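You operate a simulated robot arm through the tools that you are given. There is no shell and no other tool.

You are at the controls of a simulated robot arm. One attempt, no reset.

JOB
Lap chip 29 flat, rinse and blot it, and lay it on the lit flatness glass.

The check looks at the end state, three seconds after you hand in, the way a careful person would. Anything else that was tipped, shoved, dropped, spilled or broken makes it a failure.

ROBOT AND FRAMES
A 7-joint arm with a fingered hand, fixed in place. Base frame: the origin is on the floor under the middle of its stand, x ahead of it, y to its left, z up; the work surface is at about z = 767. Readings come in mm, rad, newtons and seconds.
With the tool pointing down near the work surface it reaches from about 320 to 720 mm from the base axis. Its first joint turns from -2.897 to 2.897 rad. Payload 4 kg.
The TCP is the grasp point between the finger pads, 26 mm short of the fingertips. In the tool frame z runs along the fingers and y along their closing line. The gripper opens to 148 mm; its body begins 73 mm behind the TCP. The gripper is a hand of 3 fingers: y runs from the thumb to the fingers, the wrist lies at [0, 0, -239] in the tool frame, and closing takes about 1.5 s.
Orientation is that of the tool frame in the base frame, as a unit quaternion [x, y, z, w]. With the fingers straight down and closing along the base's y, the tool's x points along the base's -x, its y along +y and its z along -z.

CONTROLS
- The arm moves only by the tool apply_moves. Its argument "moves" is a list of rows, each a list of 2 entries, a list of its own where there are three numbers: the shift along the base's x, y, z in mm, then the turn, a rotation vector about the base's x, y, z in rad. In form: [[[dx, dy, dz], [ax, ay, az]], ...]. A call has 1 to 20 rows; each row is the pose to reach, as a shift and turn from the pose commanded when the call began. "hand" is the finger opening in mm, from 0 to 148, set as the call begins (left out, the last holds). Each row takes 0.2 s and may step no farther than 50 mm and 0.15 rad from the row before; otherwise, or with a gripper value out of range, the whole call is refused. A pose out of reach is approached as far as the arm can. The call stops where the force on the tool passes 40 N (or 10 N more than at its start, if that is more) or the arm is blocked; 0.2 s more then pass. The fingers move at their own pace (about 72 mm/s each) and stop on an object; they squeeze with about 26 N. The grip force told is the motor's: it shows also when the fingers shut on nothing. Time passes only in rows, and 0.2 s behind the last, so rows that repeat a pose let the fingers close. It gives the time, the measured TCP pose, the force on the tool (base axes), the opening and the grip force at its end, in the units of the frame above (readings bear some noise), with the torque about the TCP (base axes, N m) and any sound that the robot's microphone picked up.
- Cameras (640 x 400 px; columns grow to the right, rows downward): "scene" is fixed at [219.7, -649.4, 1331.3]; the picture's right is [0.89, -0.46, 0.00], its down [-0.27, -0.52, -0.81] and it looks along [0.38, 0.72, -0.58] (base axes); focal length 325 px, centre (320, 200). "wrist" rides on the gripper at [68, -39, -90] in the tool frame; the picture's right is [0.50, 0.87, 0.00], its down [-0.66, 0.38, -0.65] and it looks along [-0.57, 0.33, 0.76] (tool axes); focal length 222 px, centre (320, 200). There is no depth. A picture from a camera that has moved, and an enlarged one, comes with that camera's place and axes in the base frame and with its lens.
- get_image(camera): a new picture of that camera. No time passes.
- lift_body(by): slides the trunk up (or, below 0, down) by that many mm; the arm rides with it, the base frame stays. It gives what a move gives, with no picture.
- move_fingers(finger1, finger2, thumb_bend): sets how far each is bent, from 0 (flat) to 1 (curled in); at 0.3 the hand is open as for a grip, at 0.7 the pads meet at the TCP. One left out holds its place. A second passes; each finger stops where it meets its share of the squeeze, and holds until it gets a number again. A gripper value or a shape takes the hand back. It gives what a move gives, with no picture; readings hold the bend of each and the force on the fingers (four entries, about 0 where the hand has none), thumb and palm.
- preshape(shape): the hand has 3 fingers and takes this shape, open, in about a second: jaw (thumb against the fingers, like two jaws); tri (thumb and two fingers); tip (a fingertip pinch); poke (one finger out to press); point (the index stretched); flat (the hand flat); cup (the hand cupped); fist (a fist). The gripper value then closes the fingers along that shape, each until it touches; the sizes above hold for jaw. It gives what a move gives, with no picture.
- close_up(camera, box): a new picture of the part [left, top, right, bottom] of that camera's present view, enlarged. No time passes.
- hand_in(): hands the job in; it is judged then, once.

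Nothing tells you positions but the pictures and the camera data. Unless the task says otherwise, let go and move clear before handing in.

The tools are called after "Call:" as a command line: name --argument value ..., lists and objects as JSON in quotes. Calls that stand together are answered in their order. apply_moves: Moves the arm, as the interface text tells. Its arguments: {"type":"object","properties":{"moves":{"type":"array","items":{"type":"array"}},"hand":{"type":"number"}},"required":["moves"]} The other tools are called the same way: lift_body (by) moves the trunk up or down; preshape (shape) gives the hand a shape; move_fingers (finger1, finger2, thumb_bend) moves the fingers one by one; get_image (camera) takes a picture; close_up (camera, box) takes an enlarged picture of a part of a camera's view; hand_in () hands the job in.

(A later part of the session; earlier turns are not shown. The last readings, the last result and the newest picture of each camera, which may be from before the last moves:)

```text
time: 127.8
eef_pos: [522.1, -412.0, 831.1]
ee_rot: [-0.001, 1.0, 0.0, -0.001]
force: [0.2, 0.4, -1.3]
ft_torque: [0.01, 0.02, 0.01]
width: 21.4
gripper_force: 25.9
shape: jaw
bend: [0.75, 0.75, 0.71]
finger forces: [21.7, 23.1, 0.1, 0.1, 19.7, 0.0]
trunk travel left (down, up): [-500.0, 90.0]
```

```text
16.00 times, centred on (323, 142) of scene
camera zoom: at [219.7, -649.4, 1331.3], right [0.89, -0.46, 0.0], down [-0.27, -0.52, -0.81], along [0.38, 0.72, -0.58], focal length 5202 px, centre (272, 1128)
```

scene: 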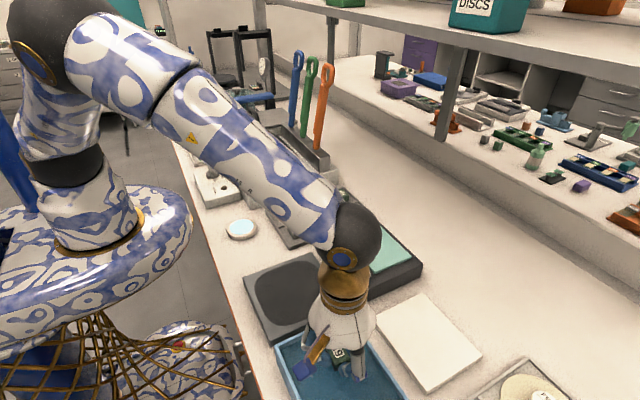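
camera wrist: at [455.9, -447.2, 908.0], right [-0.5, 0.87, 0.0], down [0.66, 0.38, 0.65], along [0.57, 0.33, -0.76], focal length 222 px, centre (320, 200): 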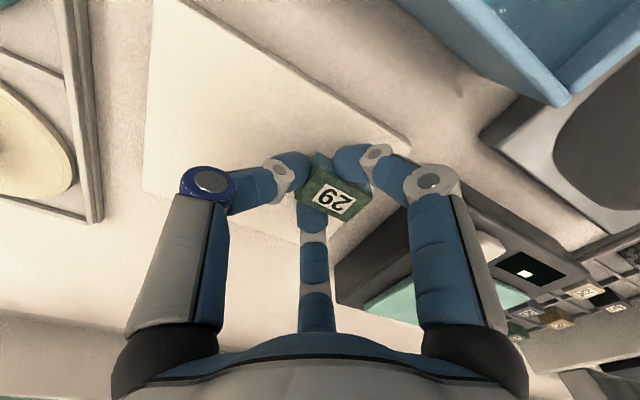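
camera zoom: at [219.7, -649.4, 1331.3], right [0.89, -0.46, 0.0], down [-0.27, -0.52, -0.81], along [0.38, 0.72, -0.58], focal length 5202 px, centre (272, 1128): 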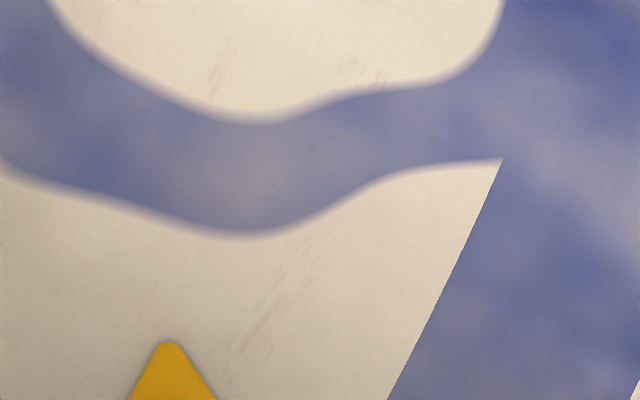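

A step was too long, so nothing moved. I'll resend with smaller steps.

Call:
apply_moves --moves '[[[0, 10, 35], [0, 0, 0]], [[-5, 30, 70], [0, 0, 0]], [[-12, 55, 100], [0, 0, 0]], [[-20, 82, 130], [-0.14, 0, 0]], [[-30, 110, 160], [-0.28, 0, 0]], [[-42, 138, 188], [-0.42, 0, 0]], [[-54, 165, 215], [-0.56, 0, 0]], [[-65, 190, 242], [-0.7, 0, 0]], [[-73.5, 211, 267], [-0.84, 0, 0]], [[-73.5, 211, 267], [-0.98, 0, 0]], [[-73.5, 211, 267], [-1.12, 0, 0]], [[-73.5, 211, 267], [-1.25, 0, 0]], [[-73.5, 211, 267], [-1.25, 0, 0]]]'

Call:
close_up --camera "scene" --box '[295, 120, 350, 165]'

Call:
close_up --camera "scene" --box '[310, 132, 336, 152]'

Call:
get_image --camera "scene"

```text
time: 130.6
eef_pos: [450.2, -199.3, 1100.3]
ee_rot: [0.0, 0.81, -0.586, 0.0]
force: [0.0, -0.5, -0.7]
ft_torque: [0.02, -0.01, 0.03]
width: 21.8
gripper_force: 25.9
shape: jaw
bend: [0.75, 0.75, 0.71]
finger forces: [21.9, 22.6, 0.1, 0.0, 19.4, 0.0]
trunk travel left (down, up): [-500.0, 90.0]
```

```text
8.89 times, centred on (322, 142) of scene
camera zoom: at [219.7, -649.4, 1331.3], right [0.89, -0.46, 0.0], down [-0.27, -0.52, -0.81], along [0.38, 0.72, -0.58], focal length 2890 px, centre (298, 711)
```

zoom: 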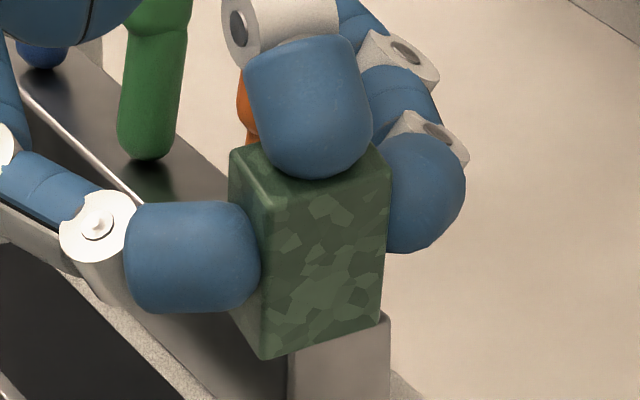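

```text
16.00 times, centred on (323, 142) of scene
camera zoom: at [219.7, -649.4, 1331.3], right [0.89, -0.46, 0.0], down [-0.27, -0.52, -0.81], along [0.38, 0.72, -0.58], focal length 5202 px, centre (272, 1128)
```

zoom: 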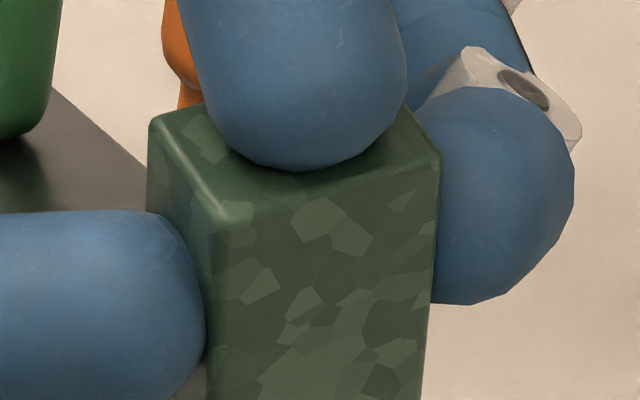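

```text
taken
```

scene: 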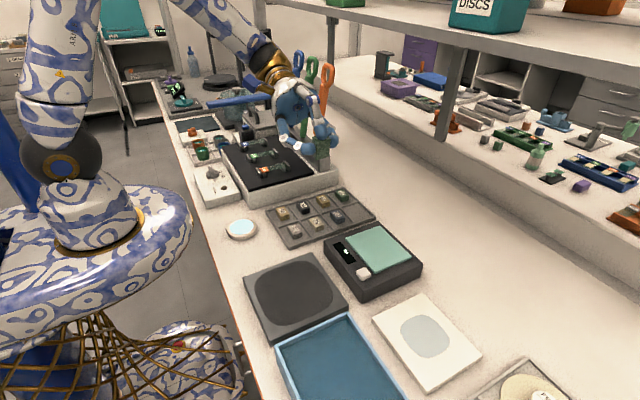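

The face is clean and dry. Now I'll turn upright and go over the lit glass (about (341, 19)) to look down at it before placing.

Call:
apply_moves --moves '[[[0, 0, 0], [0.14, 0, 0]], [[0, 0, 0], [0.28, 0, 0]], [[0, 0, 0], [0.42, 0, 0]], [[0, 0, 0], [0.56, 0, 0]], [[-5, 10, -5], [0.7, 0, 0]], [[-14, 30, -15], [0.84, 0, 0]], [[-25, 52, -30], [0.98, 0, 0]], [[-36, 75, -50], [1.12, 0, 0]], [[-48, 98, -72], [1.25, 0, 0]], [[-60, 120, -95], [1.25, 0, 0]], [[-72, 142, -120], [1.25, 0, 0]], [[-84, 164, -145], [1.25, 0, 0]], [[-95, 186, -170], [1.25, 0, 0]], [[-106.5, 205, -190], [1.25, 0, 0]], [[-106.5, 205, -210], [1.25, 0, 0]], [[-106.5, 205, -210], [1.25, 0, 0]]]'

Call:
get_image --camera "wrist"

Call:
get_image --camera "scene"

Call:
close_up --camera "scene" --box '[190, 150, 310, 260]'

```text
time: 134.0
eef_pos: [343.2, 4.9, 888.1]
ee_rot: [0.0, 1.0, 0.0, 0.0]
force: [-0.7, -0.5, -0.7]
ft_torque: [0.03, 0.04, 0.03]
width: 21.6
gripper_force: 26.1
shape: jaw
bend: [0.75, 0.75, 0.71]
finger forces: [21.6, 21.7, 0.0, 0.1, 18.1, 0.1]
trunk travel left (down, up): [-500.0, 90.0]
```

```text
taken
camera wrist: at [275.4, -32.2, 978.1], right [-0.5, 0.87, 0.0], down [0.66, 0.38, 0.65], along [0.57, 0.33, -0.76], focal length 222 px, centre (320, 200)
```

wrist: 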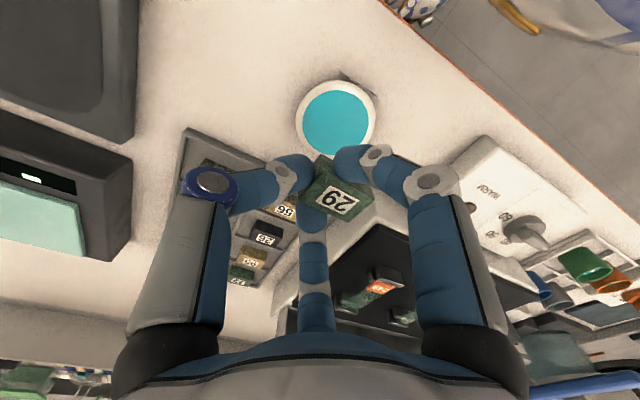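

```text
taken
```

scene: 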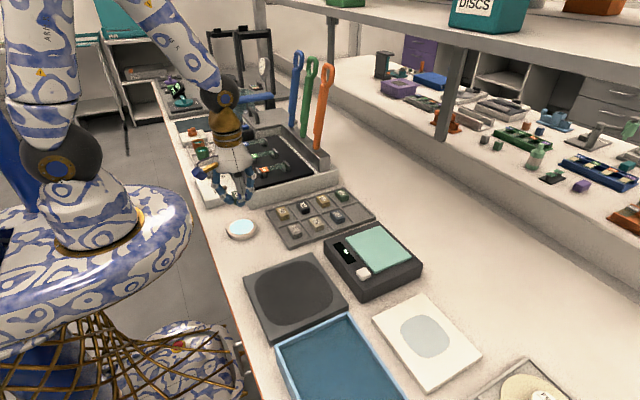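

```text
3.64 times, centred on (250, 205) of scene
camera zoom: at [219.7, -649.4, 1331.3], right [0.89, -0.46, 0.0], down [-0.27, -0.52, -0.81], along [0.38, 0.72, -0.58], focal length 1182 px, centre (574, 182)
```

zoom: 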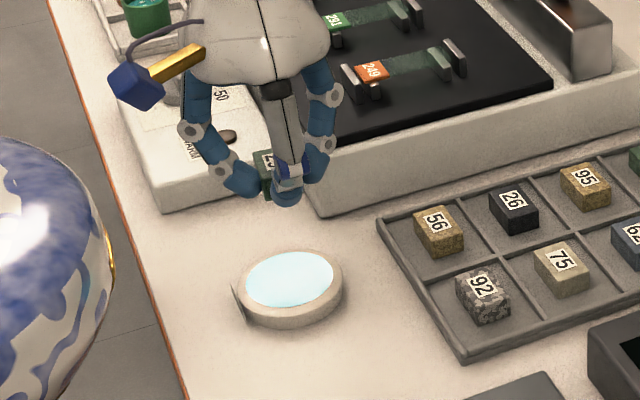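

The glass centre is near (336, 19). I'll shift over and lower to ~20 mm above it, then check alignment again.

Call:
apply_moves --moves '[[[-3, 1.5, -12], [0, 0, 0]], [[-6, 3, -25], [0, 0, 0]], [[-6, 3, -40], [0, 0, 0]], [[-6, 3, -52], [0, 0, 0]], [[-6, 3, -62], [0, 0, 0]], [[-6, 3, -62], [0, 0, 0]]]'

Call:
get_image --camera "wrist"

Call:
close_up --camera "wrist" --box '[230, 80, 410, 240]'

Call:
close_up --camera "scene" --box '[200, 190, 290, 260]'

```text
time: 135.4
eef_pos: [337.7, 9.2, 827.6]
ee_rot: [0.0, 1.0, 0.0, -0.001]
force: [-0.6, 0.4, -1.1]
ft_torque: [-0.02, -0.01, 0.0]
width: 21.7
gripper_force: 26.0
shape: jaw
bend: [0.75, 0.75, 0.71]
finger forces: [21.4, 21.4, 0.0, 0.0, 17.9, 0.0]
trunk travel left (down, up): [-500.0, 90.0]
```

```text
taken
camera wrist: at [269.9, -28.6, 917.0], right [-0.5, 0.87, 0.0], down [0.66, 0.38, 0.65], along [0.57, 0.33, -0.76], focal length 222 px, centre (320, 200)
```

wrist: 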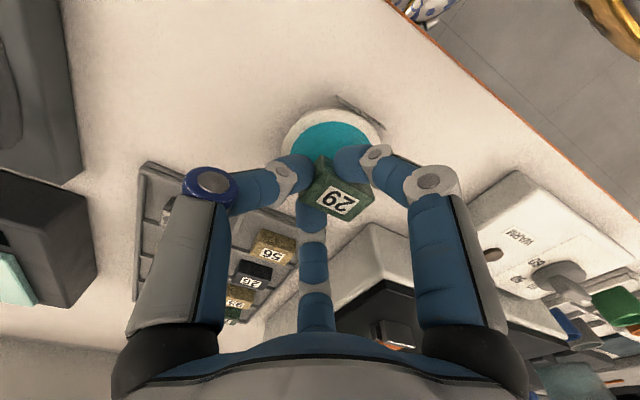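

```text
2.50 times, centred on (320, 160) of wrist
camera zoom: at [269.9, -28.6, 917.0], right [-0.5, 0.87, 0.0], down [0.66, 0.38, 0.65], along [0.57, 0.33, -0.76], focal length 555 px, centre (320, 300)
```

zoom: 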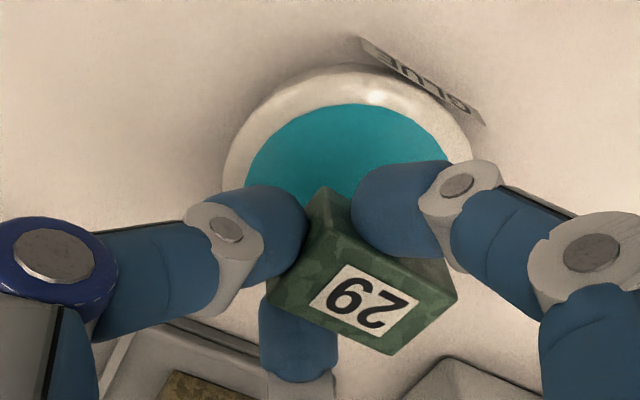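

```text
5.71 times, centred on (245, 225) of scene
camera zoom: at [219.7, -649.4, 1331.3], right [0.89, -0.46, 0.0], down [-0.27, -0.52, -0.81], along [0.38, 0.72, -0.58], focal length 1858 px, centre (749, 57)
```

zoom: 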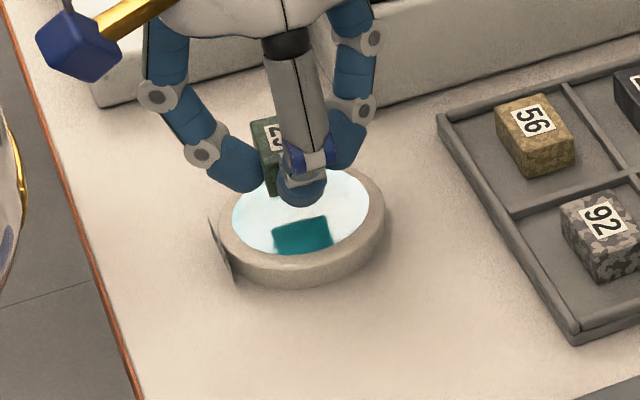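

There's a label plaque beside the lit disc — I need to read it before placing anything on it.

Call:
close_up --camera "wrist" --box '[325, 85, 395, 135]'

Call:
close_up --camera "scene" --box '[222, 205, 262, 240]'

Call:
close_up --camera "scene" --box '[226, 210, 242, 236]'

```text
8.00 times, centred on (360, 110) of wrist
camera zoom: at [269.9, -28.6, 917.0], right [-0.5, 0.87, 0.0], down [0.66, 0.38, 0.65], along [0.57, 0.33, -0.76], focal length 1777 px, centre (0, 920)
```

zoom: 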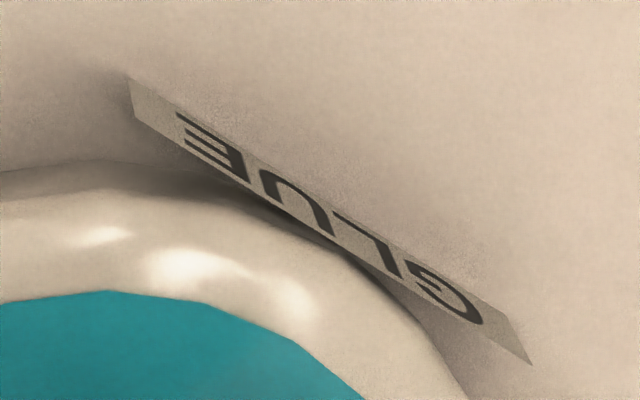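

```text
11.43 times, centred on (242, 222) of scene
camera zoom: at [219.7, -649.4, 1331.3], right [0.89, -0.46, 0.0], down [-0.27, -0.52, -0.81], along [0.38, 0.72, -0.58], focal length 3715 px, centre (1211, -57)
```

zoom: 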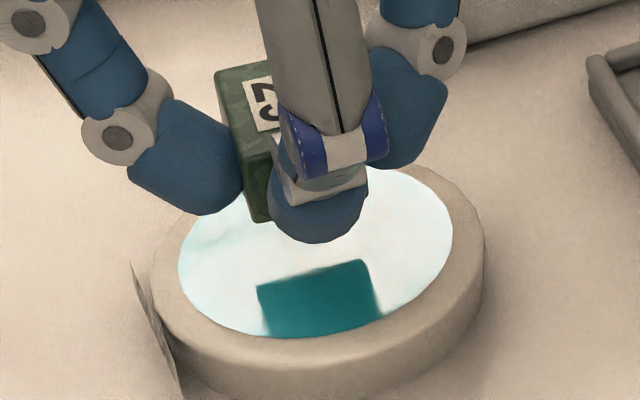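

```text
15.38 times, centred on (234, 223) of scene
camera zoom: at [219.7, -649.4, 1331.3], right [0.89, -0.46, 0.0], down [-0.27, -0.52, -0.81], along [0.38, 0.72, -0.58], focal length 5002 px, centre (1643, -154)
```

zoom: 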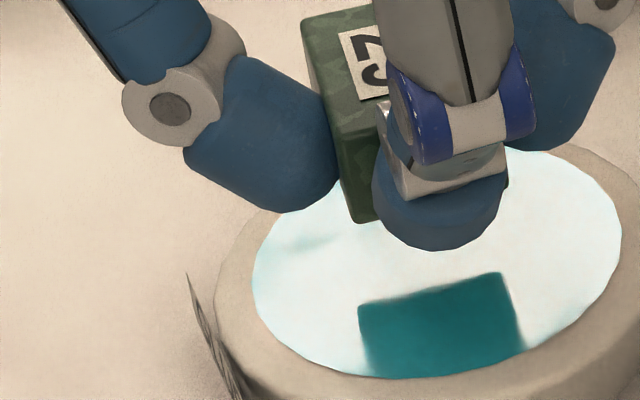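

The disc is labelled "GLUE" — it is not the flatness glass, so I must not lay the chip there. I'll rise clear of it at once and survey for the real lit glass (the green-glowing plate on the dark box is the candidate).

Call:
apply_moves --moves '[[[0, 0, 20], [0, 0, 0]], [[0, 0, 50], [0, 0, 0]], [[10, -10, 90], [0, 0, 0]], [[20, -25, 130], [0, 0, 0]], [[40, -45, 165], [0, 0, 0]], [[60, -70, 195], [0, 0, 0]], [[80, -100, 220], [0, 0, 0]], [[100, -130, 240], [0, 0, 0]], [[100, -130, 240], [0, 0, 0]]]'

Call:
close_up --camera "scene" --box '[320, 215, 430, 300]'

Call:
close_up --camera "scene" --box '[150, 70, 350, 215]'

Call:
close_up --camera "scene" --box '[150, 110, 260, 200]'

Call:
get_image --camera "wrist"

Call:
get_image --camera "scene"

```text
time: 137.4
eef_pos: [436.0, -121.1, 1068.1]
ee_rot: [0.0, 1.0, 0.0, 0.0]
force: [-0.2, 0.4, -1.0]
ft_torque: [0.0, -0.02, 0.0]
width: 21.5
gripper_force: 26.3
shape: jaw
bend: [0.75, 0.75, 0.72]
finger forces: [21.0, 21.4, 0.0, 0.0, 17.2, 0.0]
trunk travel left (down, up): [-500.0, 90.0]
```

```text
4.71 times, centred on (375, 258) of scene
camera zoom: at [219.7, -649.4, 1331.3], right [0.89, -0.46, 0.0], down [-0.27, -0.52, -0.81], along [0.38, 0.72, -0.58], focal length 1530 px, centre (61, -71)
```

zoom: 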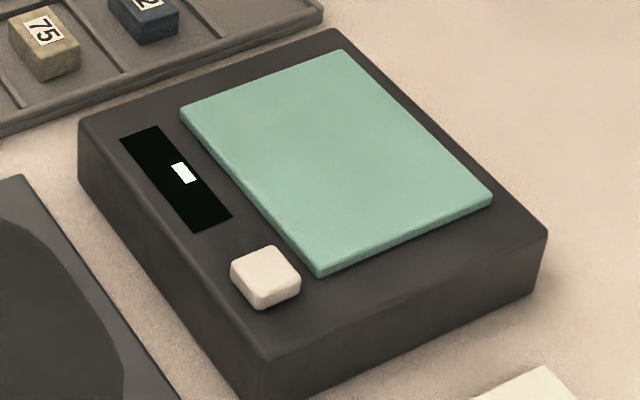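

```text
2.76 times, centred on (250, 142) of scene
camera zoom: at [219.7, -649.4, 1331.3], right [0.89, -0.46, 0.0], down [-0.27, -0.52, -0.81], along [0.38, 0.72, -0.58], focal length 897 px, centre (513, 359)
```

zoom: 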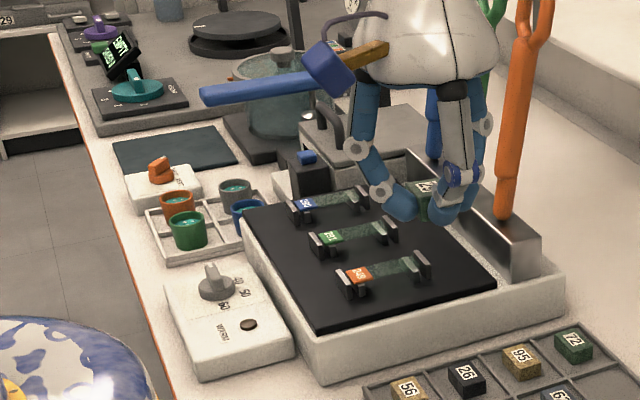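

```text
4.44 times, centred on (205, 155) of scene
camera zoom: at [219.7, -649.4, 1331.3], right [0.89, -0.46, 0.0], down [-0.27, -0.52, -0.81], along [0.38, 0.72, -0.58], focal length 1445 px, centre (831, 400)
```

zoom: 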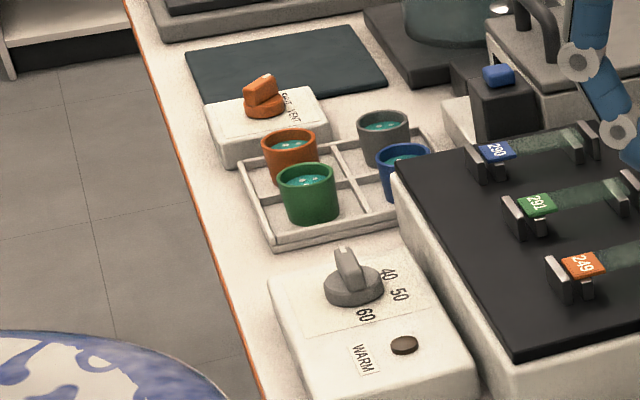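

```text
taken
camera wrist: at [368.7, -157.6, 1158.0], right [-0.5, 0.87, 0.0], down [0.66, 0.38, 0.65], along [0.57, 0.33, -0.76], focal length 222 px, centre (320, 200)
```

wrist: 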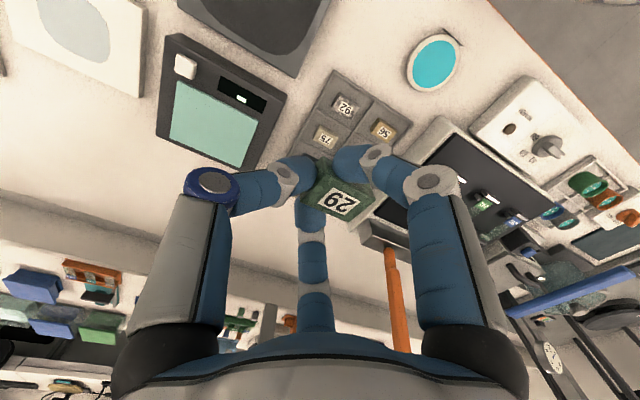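

```text
taken
```

scene: 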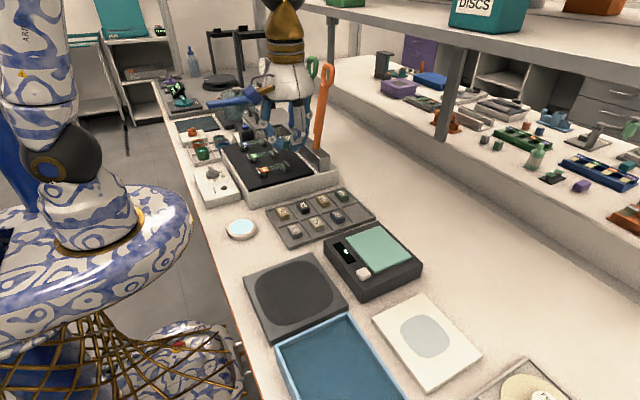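

The bench is a section-mounting line: chips → lap → basin → blotter → the lit green glass on the dark box (with its read-out) → glue. So the green plate (x 546–647, y −284 to −164) is the flatness glass. I'll carry the chip over its centre.

Call:
apply_moves --moves '[[[32, -22, -20], [0, 0, 0]], [[64, -44, -45], [0, 0, 0]], [[96, -66, -72], [0, 0, 0]], [[128, -88, -100], [0, 0, 0]], [[160, -109, -125], [0, 0, 0]], [[160, -109, -160], [0, 0, 0]], [[160, -109, -190], [0, 0, 0]], [[160, -109, -215], [0, 0, 0]], [[160, -109, -225], [0, 0, 0]], [[160, -109, -225], [0, 0, 0]]]'

Call:
get_image --camera "wrist"

Call:
close_up --camera "wrist" --box '[230, 60, 430, 230]'

Call:
close_up --camera "scene" --box '[320, 170, 440, 300]'

```text
time: 139.6
eef_pos: [597.2, -230.5, 842.7]
ee_rot: [0.001, 1.0, 0.0, 0.0]
force: [0.1, -0.2, 0.9]
ft_torque: [0.04, 0.01, 0.01]
width: 21.2
gripper_force: 26.7
shape: jaw
bend: [0.75, 0.75, 0.72]
finger forces: [21.4, 21.6, 0.1, 0.0, 17.5, 0.1]
trunk travel left (down, up): [-500.0, 90.0]
```

```text
taken
camera wrist: at [530.0, -267.0, 931.9], right [-0.5, 0.87, 0.0], down [0.66, 0.38, 0.65], along [0.57, 0.33, -0.76], focal length 222 px, centre (320, 200)
```

wrist: 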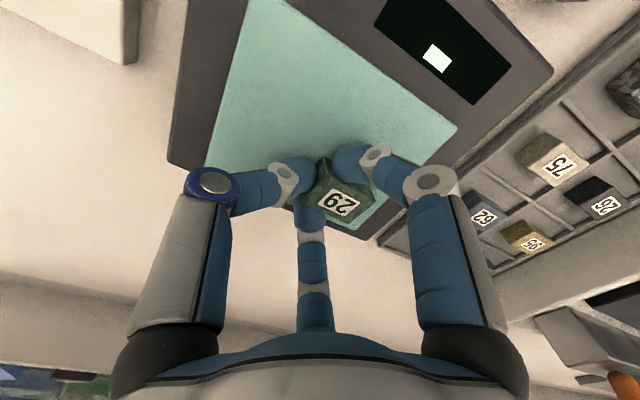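

```text
2.35 times, centred on (330, 145) of wrist
camera zoom: at [530.0, -267.0, 931.9], right [-0.5, 0.87, 0.0], down [0.66, 0.38, 0.65], along [0.57, 0.33, -0.76], focal length 523 px, centre (296, 329)
```

zoom: 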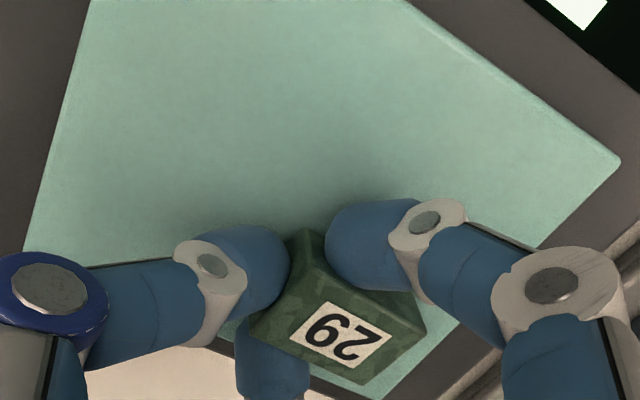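

```text
3.08 times, centred on (380, 235) of scene
camera zoom: at [219.7, -649.4, 1331.3], right [0.89, -0.46, 0.0], down [-0.27, -0.52, -0.81], along [0.38, 0.72, -0.58], focal length 1000 px, centre (135, 92)
```

zoom: 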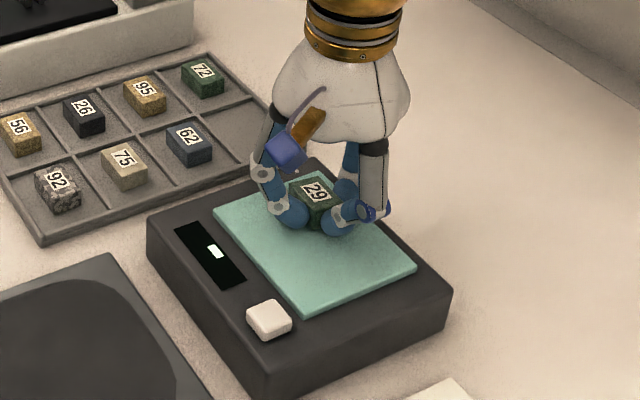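

The chip is over the glass. I'll centre a little better and lower in small steps.

Call:
apply_moves --moves '[[[-3, -4, -3], [0, 0, 0]], [[-6, -8, -7], [0, 0, 0]], [[-6, -8, -10], [0, 0, 0]], [[-6, -8, -10], [0, 0, 0]]]'

Call:
apply_moves --moves '[[[0, 0, -1], [0, 0, 0]], [[0, 0, -2], [0, 0, 0]], [[0, 0, -2], [0, 0, 0]]]'

Call:
close_up --camera "scene" --box '[340, 220, 410, 280]'

```text
time: 140.6
eef_pos: [593.2, -236.8, 837.6]
ee_rot: [-0.001, 1.0, -0.001, 0.006]
force: [-2.5, 4.7, 21.5]
ft_torque: [0.27, 0.05, 0.05]
width: 22.9
gripper_force: 25.5
shape: jaw
bend: [0.77, 0.77, 0.72]
finger forces: [36.9, 35.9, 0.1, 0.1, 17.9, 0.0]
trunk travel left (down, up): [-500.0, 90.0]
stopped in row 4: the force on the tool passed its limit at 42 N (the readings are from after the stop); the commanded pose is now the measured one
```

```text
time: 141.2
eef_pos: [594.0, -236.2, 837.7]
ee_rot: [0.0, 1.0, -0.002, 0.007]
force: [-3.3, 3.4, 22.4]
ft_torque: [0.22, 0.08, 0.02]
width: 22.9
gripper_force: 26.3
shape: jaw
bend: [0.77, 0.77, 0.72]
finger forces: [37.6, 36.0, 0.0, 0.1, 18.8, 0.0]
trunk travel left (down, up): [-500.0, 90.0]
stopped in row 3: the force on the tool passed its limit at 41 N (the readings are from after the stop); the commanded pose is now the measured one
```

```text
6.67 times, centred on (375, 250) of scene
camera zoom: at [219.7, -649.4, 1331.3], right [0.89, -0.46, 0.0], down [-0.27, -0.52, -0.81], along [0.38, 0.72, -0.58], focal length 2167 px, centre (-47, -133)
```

zoom: 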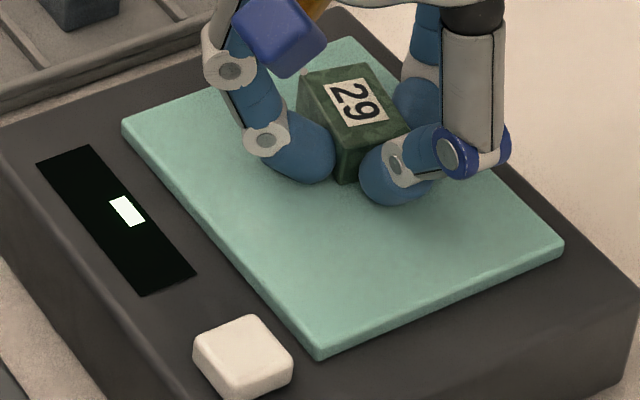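

Contact came sooner than expected (the glass top is at about z 815); I'll ease up right away.

Call:
apply_moves --moves '[[[0, 0, 1], [0, 0, 0]], [[0, 0, 1.5], [0, 0, 0]]]'

Call:
close_up --camera "scene" --box '[360, 225, 400, 260]'

Call:
close_up --camera "wrist" --box '[230, 60, 430, 230]'

```text
time: 141.8
eef_pos: [594.2, -236.4, 837.8]
ee_rot: [-0.001, 1.0, 0.0, 0.006]
force: [-1.6, 3.2, 18.9]
ft_torque: [0.22, -0.04, 0.04]
width: 23.1
gripper_force: 26.4
shape: jaw
bend: [0.77, 0.77, 0.72]
finger forces: [34.0, 37.1, 0.0, 0.0, 18.4, 0.1]
trunk travel left (down, up): [-500.0, 90.0]
```

```text
11.43 times, centred on (380, 242) of scene
camera zoom: at [219.7, -649.4, 1331.3], right [0.89, -0.46, 0.0], down [-0.27, -0.52, -0.81], along [0.38, 0.72, -0.58], focal length 3715 px, centre (-366, -286)
```

zoom: 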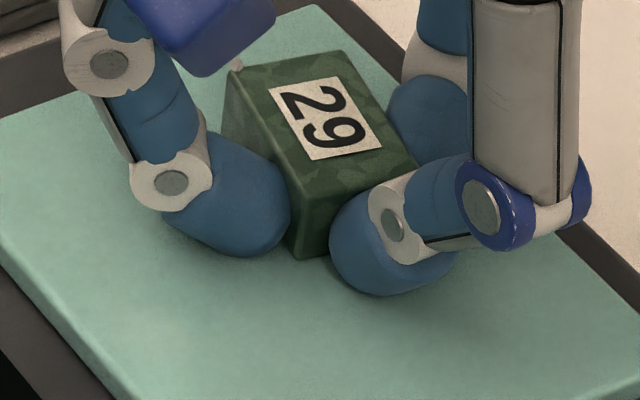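

```text
2.35 times, centred on (330, 145) of wrist
camera zoom: at [526.1, -274.0, 926.3], right [-0.5, 0.87, -0.01], down [0.65, 0.38, 0.66], along [0.58, 0.33, -0.75], focal length 523 px, centre (296, 329)
```

zoom: 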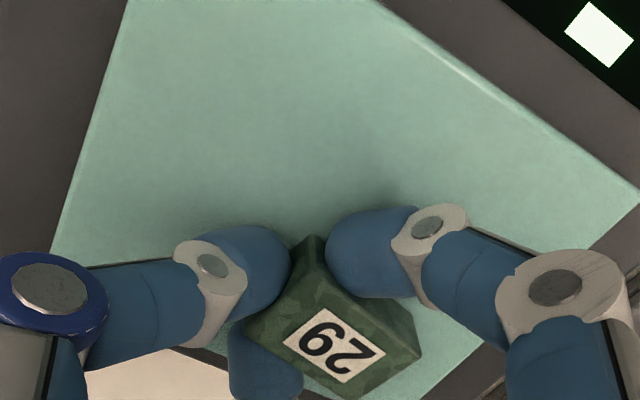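

Call:
apply_moves --moves '[[[0, 0, 1], [0, 0, 0]], [[0, 0, 2], [0, 0, 0]], [[0, 0, 2], [0, 0, 0]]]'

Call:
close_up --camera "scene" --box '[360, 225, 400, 260]'

```text
time: 142.6
eef_pos: [594.6, -238.3, 837.1]
ee_rot: [0.0, 1.0, 0.0, 0.005]
force: [-0.7, 0.8, 1.7]
ft_torque: [0.1, 0.02, -0.02]
width: 22.6
gripper_force: 26.2
shape: jaw
bend: [0.76, 0.76, 0.72]
finger forces: [22.6, 23.3, 0.1, 0.0, 16.8, 0.0]
trunk travel left (down, up): [-500.0, 90.0]
```

```text
11.43 times, centred on (380, 242) of scene
camera zoom: at [219.7, -649.4, 1331.3], right [0.89, -0.46, 0.0], down [-0.27, -0.52, -0.81], along [0.38, 0.72, -0.58], focal length 3715 px, centre (-366, -286)
```

zoom: 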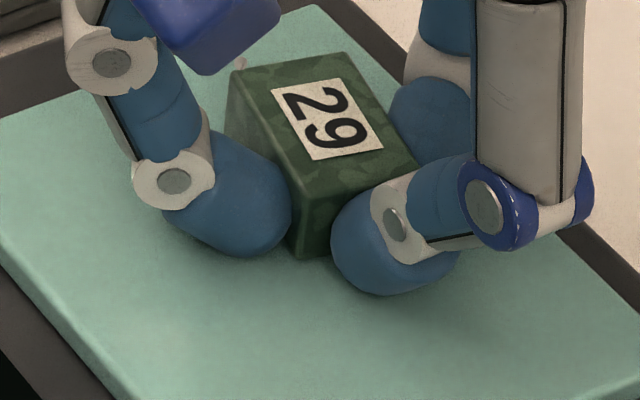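

Only ~2 N of contact now. The read-out didn't react to load, so it's not a scale. I'll open the fingers gently to leave the chip on the glass.

Call:
apply_moves --moves '[[[0, 0, 0], [0, 0, 0]], [[0, 0, 0], [0, 0, 0]], [[0, 0, 0], [0, 0, 0]], [[0, 0, 0], [0, 0, 0]], [[0, 0, 0], [0, 0, 0]]]' --hand 46

Call:
close_up --camera "scene" --box '[340, 220, 410, 280]'

Call:
close_up --camera "wrist" --box '[230, 60, 430, 230]'

```text
time: 143.8
eef_pos: [595.9, -236.8, 839.5]
ee_rot: [0.0, 1.0, -0.001, 0.006]
force: [0.7, -1.2, 8.6]
ft_torque: [-0.04, -0.02, 0.0]
width: 45.1
gripper_force: 0.1
shape: jaw
bend: [0.78, 0.77, 0.7]
finger forces: [3.0, 2.4, 0.1, 0.0, 3.7, 0.1]
trunk travel left (down, up): [-500.0, 90.0]
```

```text
6.67 times, centred on (375, 250) of scene
camera zoom: at [219.7, -649.4, 1331.3], right [0.89, -0.46, 0.0], down [-0.27, -0.52, -0.81], along [0.38, 0.72, -0.58], focal length 2167 px, centre (-47, -133)
```

zoom: 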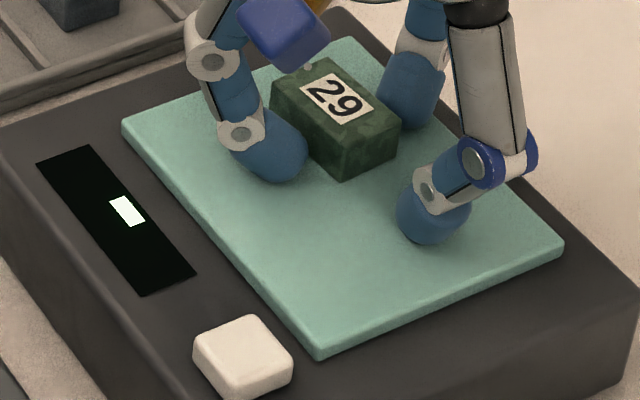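

```text
2.35 times, centred on (330, 145) of wrist
camera zoom: at [526.4, -274.7, 928.5], right [-0.5, 0.87, -0.01], down [0.65, 0.38, 0.66], along [0.57, 0.33, -0.75], focal length 523 px, centre (296, 329)
```

zoom: 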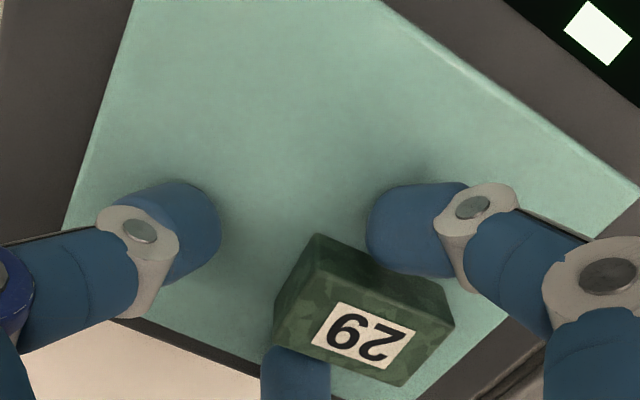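

The chip is down flat on the glass; the open fingertips rest lightly on it. I'll rise straight up, opening a bit more as I go.

Call:
apply_moves --moves '[[[0, 0, 1.5], [0, 0, 0]], [[0, 0, 4], [0, 0, 0]], [[0, 0, 8], [0, 0, 0]]]' --hand 56

Call:
apply_moves --moves '[[[0, 0, 10], [0, 0, 0]], [[0, 0, 30], [0, 0, 0]], [[0, 0, 60], [0, 0, 0]], [[0, 0, 90], [0, 0, 0]], [[0, 0, 90], [0, 0, 0]]]'

Call:
close_up --camera "scene" --box '[320, 210, 430, 300]'

Call:
get_image --camera "wrist"

```text
time: 144.6
eef_pos: [594.4, -237.1, 845.6]
ee_rot: [0.0, 1.0, -0.001, 0.004]
force: [0.7, -0.7, 0.5]
ft_torque: [-0.04, -0.03, -0.03]
width: 55.3
gripper_force: 0.0
shape: jaw
bend: [0.77, 0.77, 0.7]
finger forces: [0.1, 0.0, 0.0, 0.1, 0.0, 0.0]
trunk travel left (down, up): [-500.0, 90.0]
```

```text
time: 145.8
eef_pos: [594.1, -235.9, 936.8]
ee_rot: [0.001, 1.0, -0.001, 0.005]
force: [0.3, 0.3, 0.7]
ft_torque: [-0.05, 0.01, -0.02]
width: 55.8
gripper_force: 0.1
shape: jaw
bend: [0.77, 0.77, 0.7]
finger forces: [0.1, 0.0, 0.0, 0.0, 0.1, 0.1]
trunk travel left (down, up): [-500.0, 90.0]
```

```text
4.44 times, centred on (375, 255) of scene
camera zoom: at [219.7, -649.4, 1331.3], right [0.89, -0.46, 0.0], down [-0.27, -0.52, -0.81], along [0.38, 0.72, -0.58], focal length 1445 px, centre (76, -44)
```

zoom: 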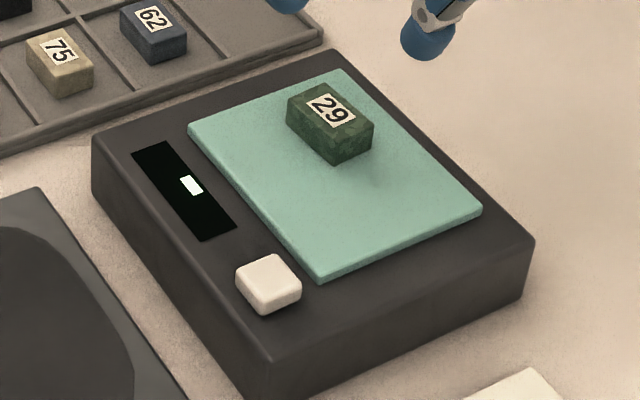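

```text
taken
camera wrist: at [525.8, -272.6, 1025.8], right [-0.5, 0.87, -0.01], down [0.65, 0.38, 0.66], along [0.57, 0.33, -0.75], focal length 222 px, centre (320, 200)
```

wrist: 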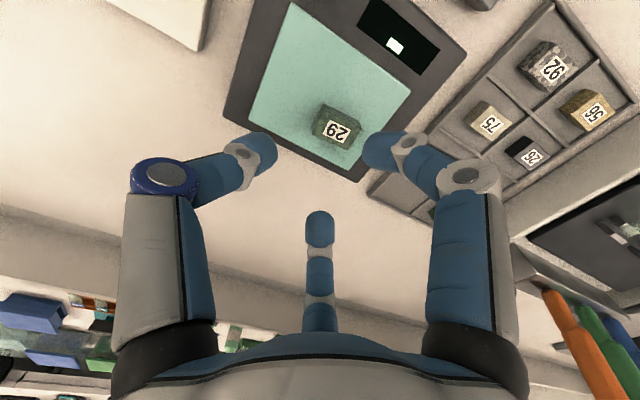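

Call:
close_up --camera "wrist" --box '[240, 0, 420, 190]'

Call:
close_up --camera "wrist" --box '[300, 95, 370, 150]'

Call:
close_up --camera "scene" --box '[340, 235, 365, 260]'

Call:
close_up --camera "scene" --box '[365, 220, 395, 245]'

```text
2.11 times, centred on (330, 95) of wrist
camera zoom: at [525.8, -272.6, 1025.8], right [-0.5, 0.87, -0.01], down [0.65, 0.38, 0.66], along [0.57, 0.33, -0.75], focal length 468 px, centre (299, 421)
```

zoom: 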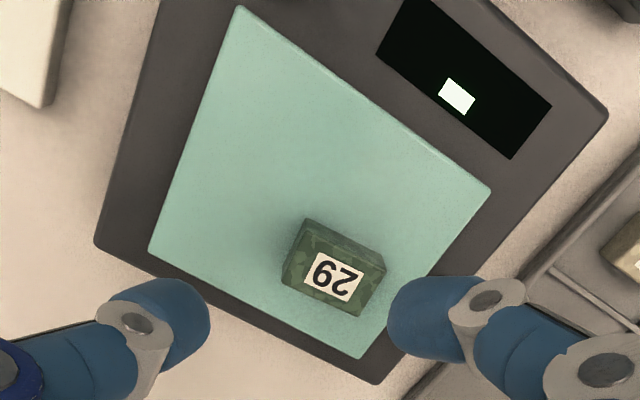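

```text
7.27 times, centred on (335, 122) of wrist
camera zoom: at [525.8, -272.6, 1025.8], right [-0.5, 0.87, -0.01], down [0.65, 0.38, 0.66], along [0.57, 0.33, -0.75], focal length 1615 px, centre (211, 764)
```

zoom: 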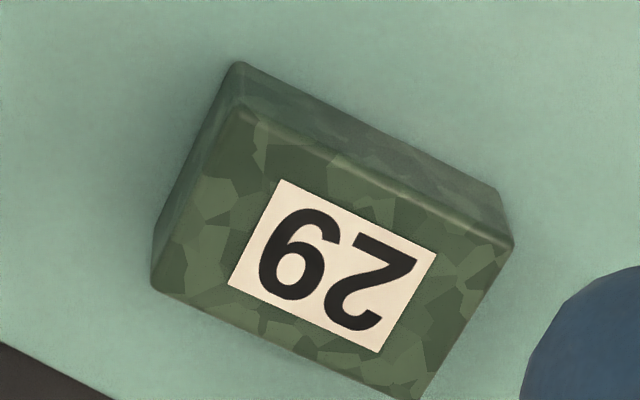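

```text
16.00 times, centred on (352, 248) of scene
camera zoom: at [219.7, -649.4, 1331.3], right [0.89, -0.46, 0.0], down [-0.27, -0.52, -0.81], along [0.38, 0.72, -0.58], focal length 5202 px, centre (-200, -560)
```

zoom: 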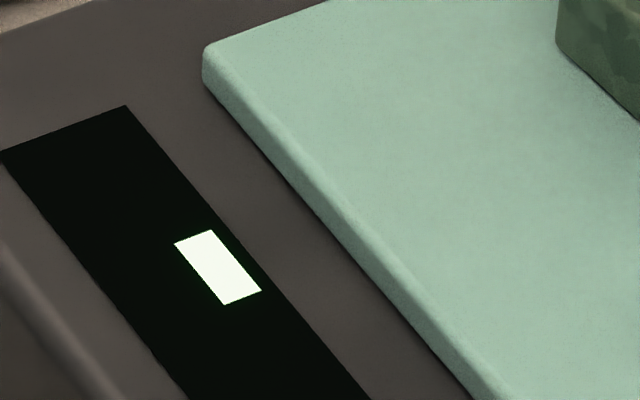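

```text
16.00 times, centred on (380, 232) of scene
camera zoom: at [219.7, -649.4, 1331.3], right [0.89, -0.46, 0.0], down [-0.27, -0.52, -0.81], along [0.38, 0.72, -0.58], focal length 5202 px, centre (-640, -320)
```

zoom: 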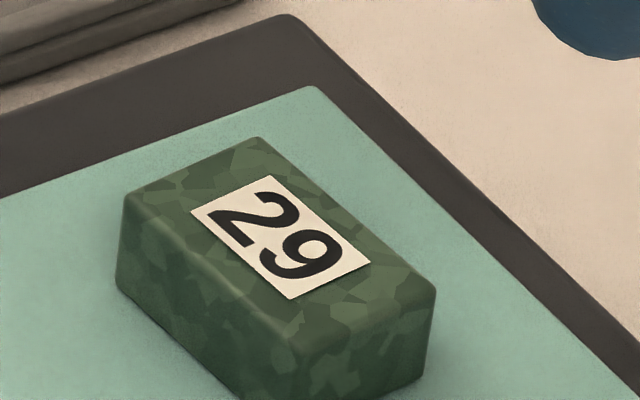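

The chip sits flat on the glass and the read-out is unchanged, so the white button probably takes the reading. I'll set the hand to "poke" while clear of everything and see which finger extends.

Call:
preshape --shape "poke"

Call:
get_image --camera "wrist"

Call:
close_up --camera "scene" --box '[320, 120, 440, 240]'

```text
time: 146.7
eef_pos: [593.5, -235.8, 935.8]
ee_rot: [0.0, 1.0, -0.001, 0.005]
force: [1.0, 1.3, -0.3]
ft_torque: [-0.02, -0.03, 0.01]
width: 0.1
gripper_force: 0.1
shape: poke
bend: [1.0, 1.0, 0.4]
finger forces: [0.0, 0.0, 0.0, 0.1, 0.1, 0.0]
trunk travel left (down, up): [-500.0, 90.0]
```

```text
taken
camera wrist: at [525.9, -272.7, 1025.4], right [-0.5, 0.87, -0.01], down [0.65, 0.38, 0.66], along [0.57, 0.33, -0.75], focal length 222 px, centre (320, 200)
```

wrist: 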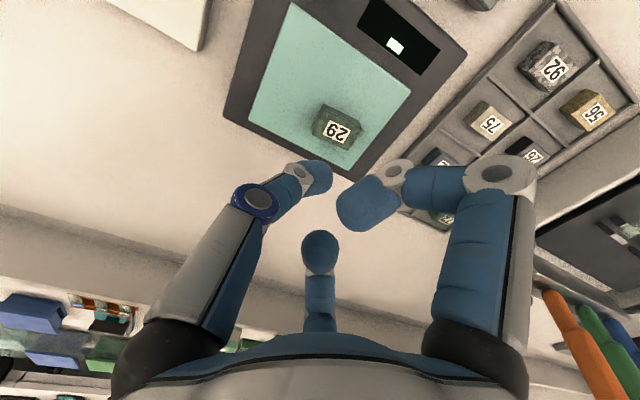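

```text
3.33 times, centred on (380, 180) of scene
camera zoom: at [219.7, -649.4, 1331.3], right [0.89, -0.46, 0.0], down [-0.27, -0.52, -0.81], along [0.38, 0.72, -0.58], focal length 1084 px, centre (120, 267)
```

zoom: 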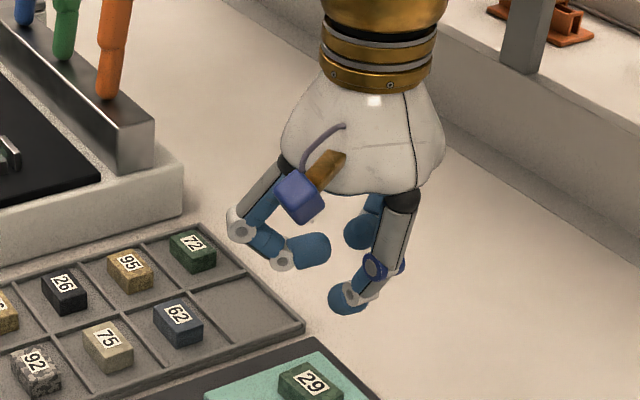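

In poke shape the thumb tip sits about on the tool axis, ~22 mm below the TCP. I'll bring it high over the white button (about (513, −284)) and check alignment.

Call:
apply_moves --moves '[[[-20, -12, 0], [0, 0.003, 0]], [[-41, -24, 0], [0, 0.006, 0]], [[-61, -36, -10], [0, 0.009, 0]], [[-81, -48, -30], [0, 0.011, 0]], [[-81, -48, -55], [0, 0.011, 0]], [[-81, -48, -70], [0, 0.011, 0]], [[-81, -48, -70], [0, 0.011, 0]]]'

Call:
get_image --camera "wrist"

Call:
close_up --camera "wrist" --box '[230, 70, 430, 230]'

Call:
close_up --camera "scene" --box '[320, 210, 420, 300]'

```text
time: 148.3
eef_pos: [513.9, -285.8, 866.5]
ee_rot: [0.0, 1.0, -0.001, 0.0]
force: [0.1, -0.3, -0.2]
ft_torque: [0.0, 0.03, 0.0]
width: 0.0
gripper_force: 0.0
shape: poke
bend: [1.0, 1.0, 0.4]
finger forces: [0.0, 0.0, 0.0, 0.1, 0.1, 0.0]
trunk travel left (down, up): [-500.0, 90.0]
```

```text
taken
camera wrist: at [446.1, -322.6, 955.6], right [-0.5, 0.87, 0.0], down [0.66, 0.38, 0.65], along [0.57, 0.33, -0.76], focal length 222 px, centre (320, 200)
```

wrist: 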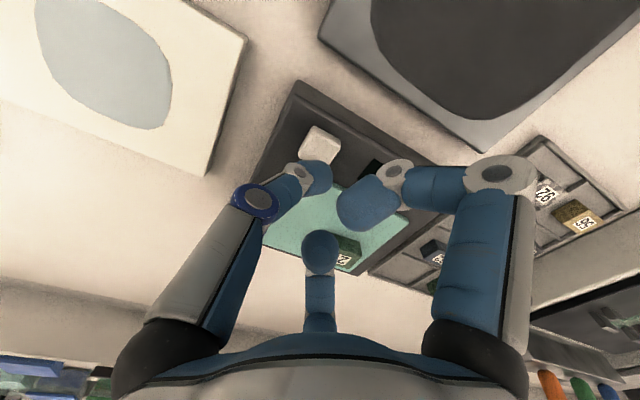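

```text
2.50 times, centred on (330, 150) of wrist
camera zoom: at [446.1, -322.6, 955.6], right [-0.5, 0.87, 0.0], down [0.66, 0.38, 0.65], along [0.57, 0.33, -0.76], focal length 555 px, centre (295, 325)
```

zoom: 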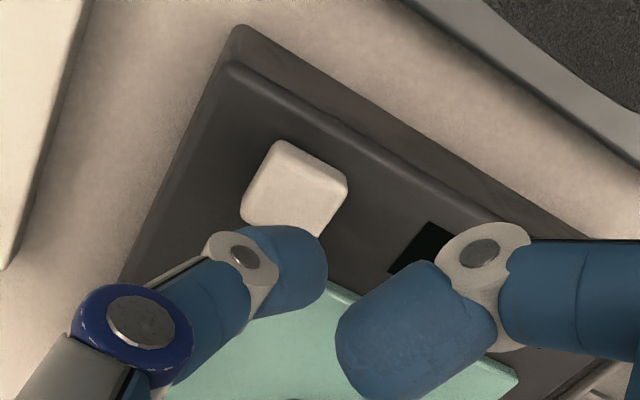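

```text
4.44 times, centred on (370, 255) of scene
camera zoom: at [219.7, -649.4, 1331.3], right [0.89, -0.46, 0.0], down [-0.27, -0.52, -0.81], along [0.38, 0.72, -0.58], focal length 1445 px, centre (98, -44)
```

zoom: 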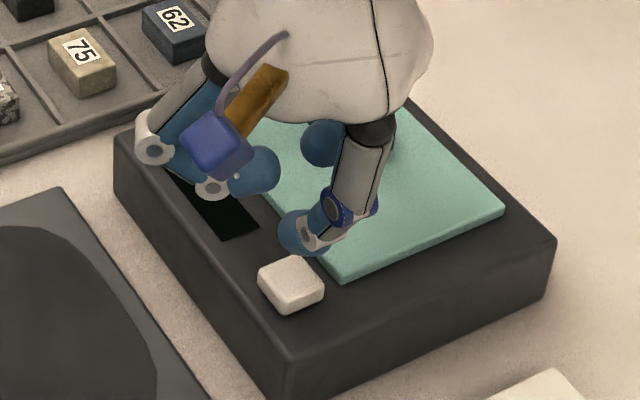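

Call:
apply_moves --moves '[[[-1, 0, -6], [0, 0, 0]], [[-2, 0, -12], [0, 0, 0]], [[-2, 0, -15], [0, 0, 0]], [[-2, 0, -15], [0, 0, 0]]]'

Call:
close_up --camera "wrist" --box '[230, 70, 430, 230]'

Call:
close_up --camera "scene" --box '[330, 220, 400, 290]'

```text
time: 149.3
eef_pos: [511.9, -286.3, 851.9]
ee_rot: [0.0, 1.0, -0.001, -0.001]
force: [0.2, -0.2, -0.7]
ft_torque: [0.0, -0.02, 0.0]
width: 0.0
gripper_force: 0.1
shape: poke
bend: [1.0, 1.0, 0.4]
finger forces: [0.1, 0.0, 0.0, 0.0, 0.0, 0.0]
trunk travel left (down, up): [-500.0, 90.0]
```

```text
2.50 times, centred on (330, 150) of wrist
camera zoom: at [445.0, -323.2, 940.8], right [-0.5, 0.87, 0.0], down [0.66, 0.38, 0.65], along [0.57, 0.33, -0.76], focal length 555 px, centre (295, 325)
```

zoom: 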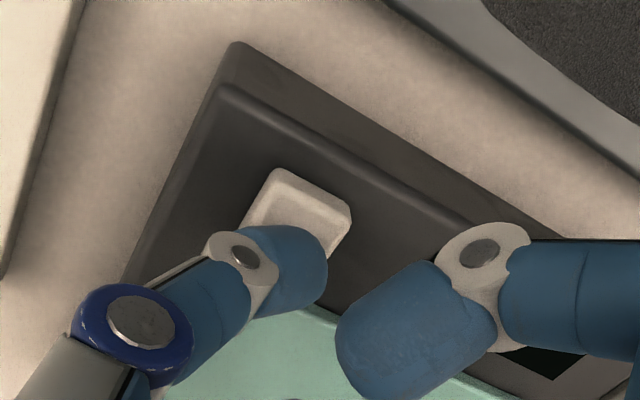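

```text
5.71 times, centred on (365, 255) of scene
camera zoom: at [219.7, -649.4, 1331.3], right [0.89, -0.46, 0.0], down [-0.27, -0.52, -0.81], along [0.38, 0.72, -0.58], focal length 1858 px, centre (63, -114)
```

zoom: 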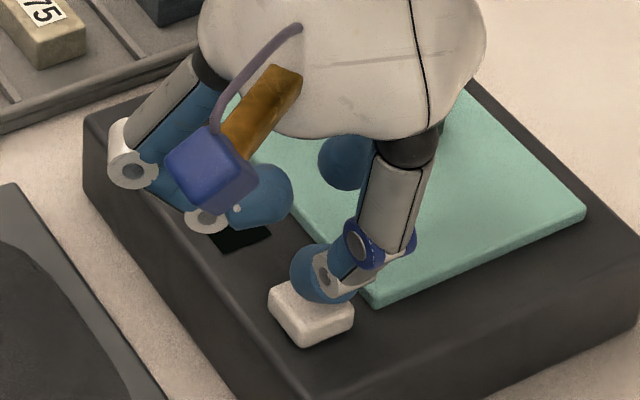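

Call:
apply_moves --moves '[[[-4, -2, 0], [0, 0, 0]], [[-4, -2, -3], [0, 0, 0]], [[-4, -2, -5], [0, 0, 0]], [[-4, -2, -5], [0, 0, 0]]]'

Call:
close_up --camera "scene" --box '[345, 235, 395, 280]'

Call:
close_up --camera "wrist" --box '[230, 70, 430, 230]'

```text
time: 150.3
eef_pos: [508.5, -286.9, 846.4]
ee_rot: [0.0, 1.0, -0.001, -0.001]
force: [-0.4, 1.3, -0.2]
ft_torque: [0.02, -0.04, 0.02]
width: 0.0
gripper_force: 0.0
shape: poke
bend: [1.0, 1.0, 0.4]
finger forces: [0.1, 0.1, 0.0, 0.0, 0.0, 0.0]
trunk travel left (down, up): [-500.0, 90.0]
```

```text
8.89 times, centred on (370, 258) of scene
camera zoom: at [219.7, -649.4, 1331.3], right [0.89, -0.46, 0.0], down [-0.27, -0.52, -0.81], along [0.38, 0.72, -0.58], focal length 2890 px, centre (-124, -311)
```

zoom: 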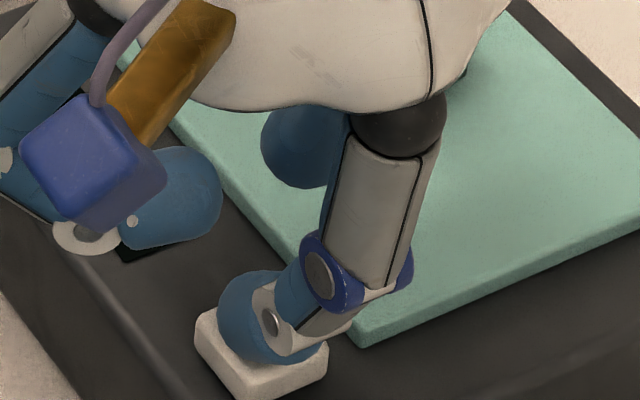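

```text
2.50 times, centred on (330, 150) of wrist
camera zoom: at [441.3, -324.8, 936.0], right [-0.5, 0.87, 0.0], down [0.66, 0.38, 0.65], along [0.57, 0.33, -0.76], focal length 555 px, centre (295, 325)
```

zoom: 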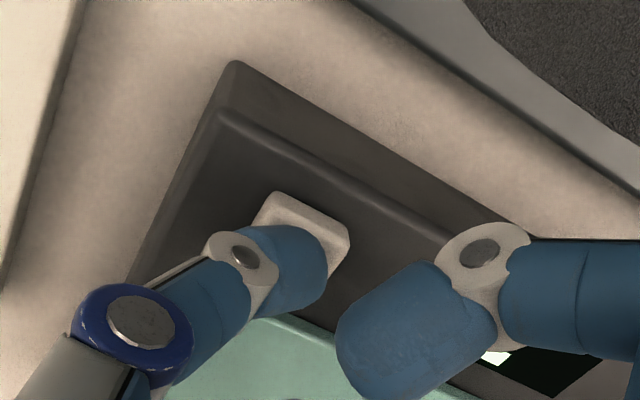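

The thumb tip is over the button. I'll press gently in small steps.

Call:
apply_moves --moves '[[[0, 0, -1], [0, 0, 0]], [[0, 0, -2], [0, 0, 0]], [[0, 0, -2], [0, 0, 0]]]'

Call:
close_up --camera "wrist" --box '[230, 70, 430, 230]'

```text
time: 151.1
eef_pos: [508.1, -287.4, 843.2]
ee_rot: [0.001, 1.0, -0.001, 0.0]
force: [0.0, -0.1, 0.9]
ft_torque: [0.03, 0.01, 0.02]
width: 0.0
gripper_force: 0.1
shape: poke
bend: [1.0, 1.0, 0.4]
finger forces: [0.1, 0.0, 0.0, 0.0, 0.7, 0.0]
trunk travel left (down, up): [-500.0, 90.0]
```

```text
2.50 times, centred on (330, 150) of wrist
camera zoom: at [441.0, -324.6, 933.7], right [-0.5, 0.87, 0.0], down [0.66, 0.38, 0.65], along [0.57, 0.33, -0.76], focal length 555 px, centre (295, 325)
```

zoom: 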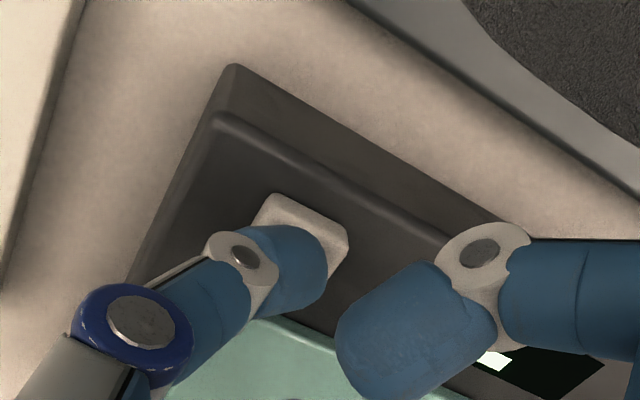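

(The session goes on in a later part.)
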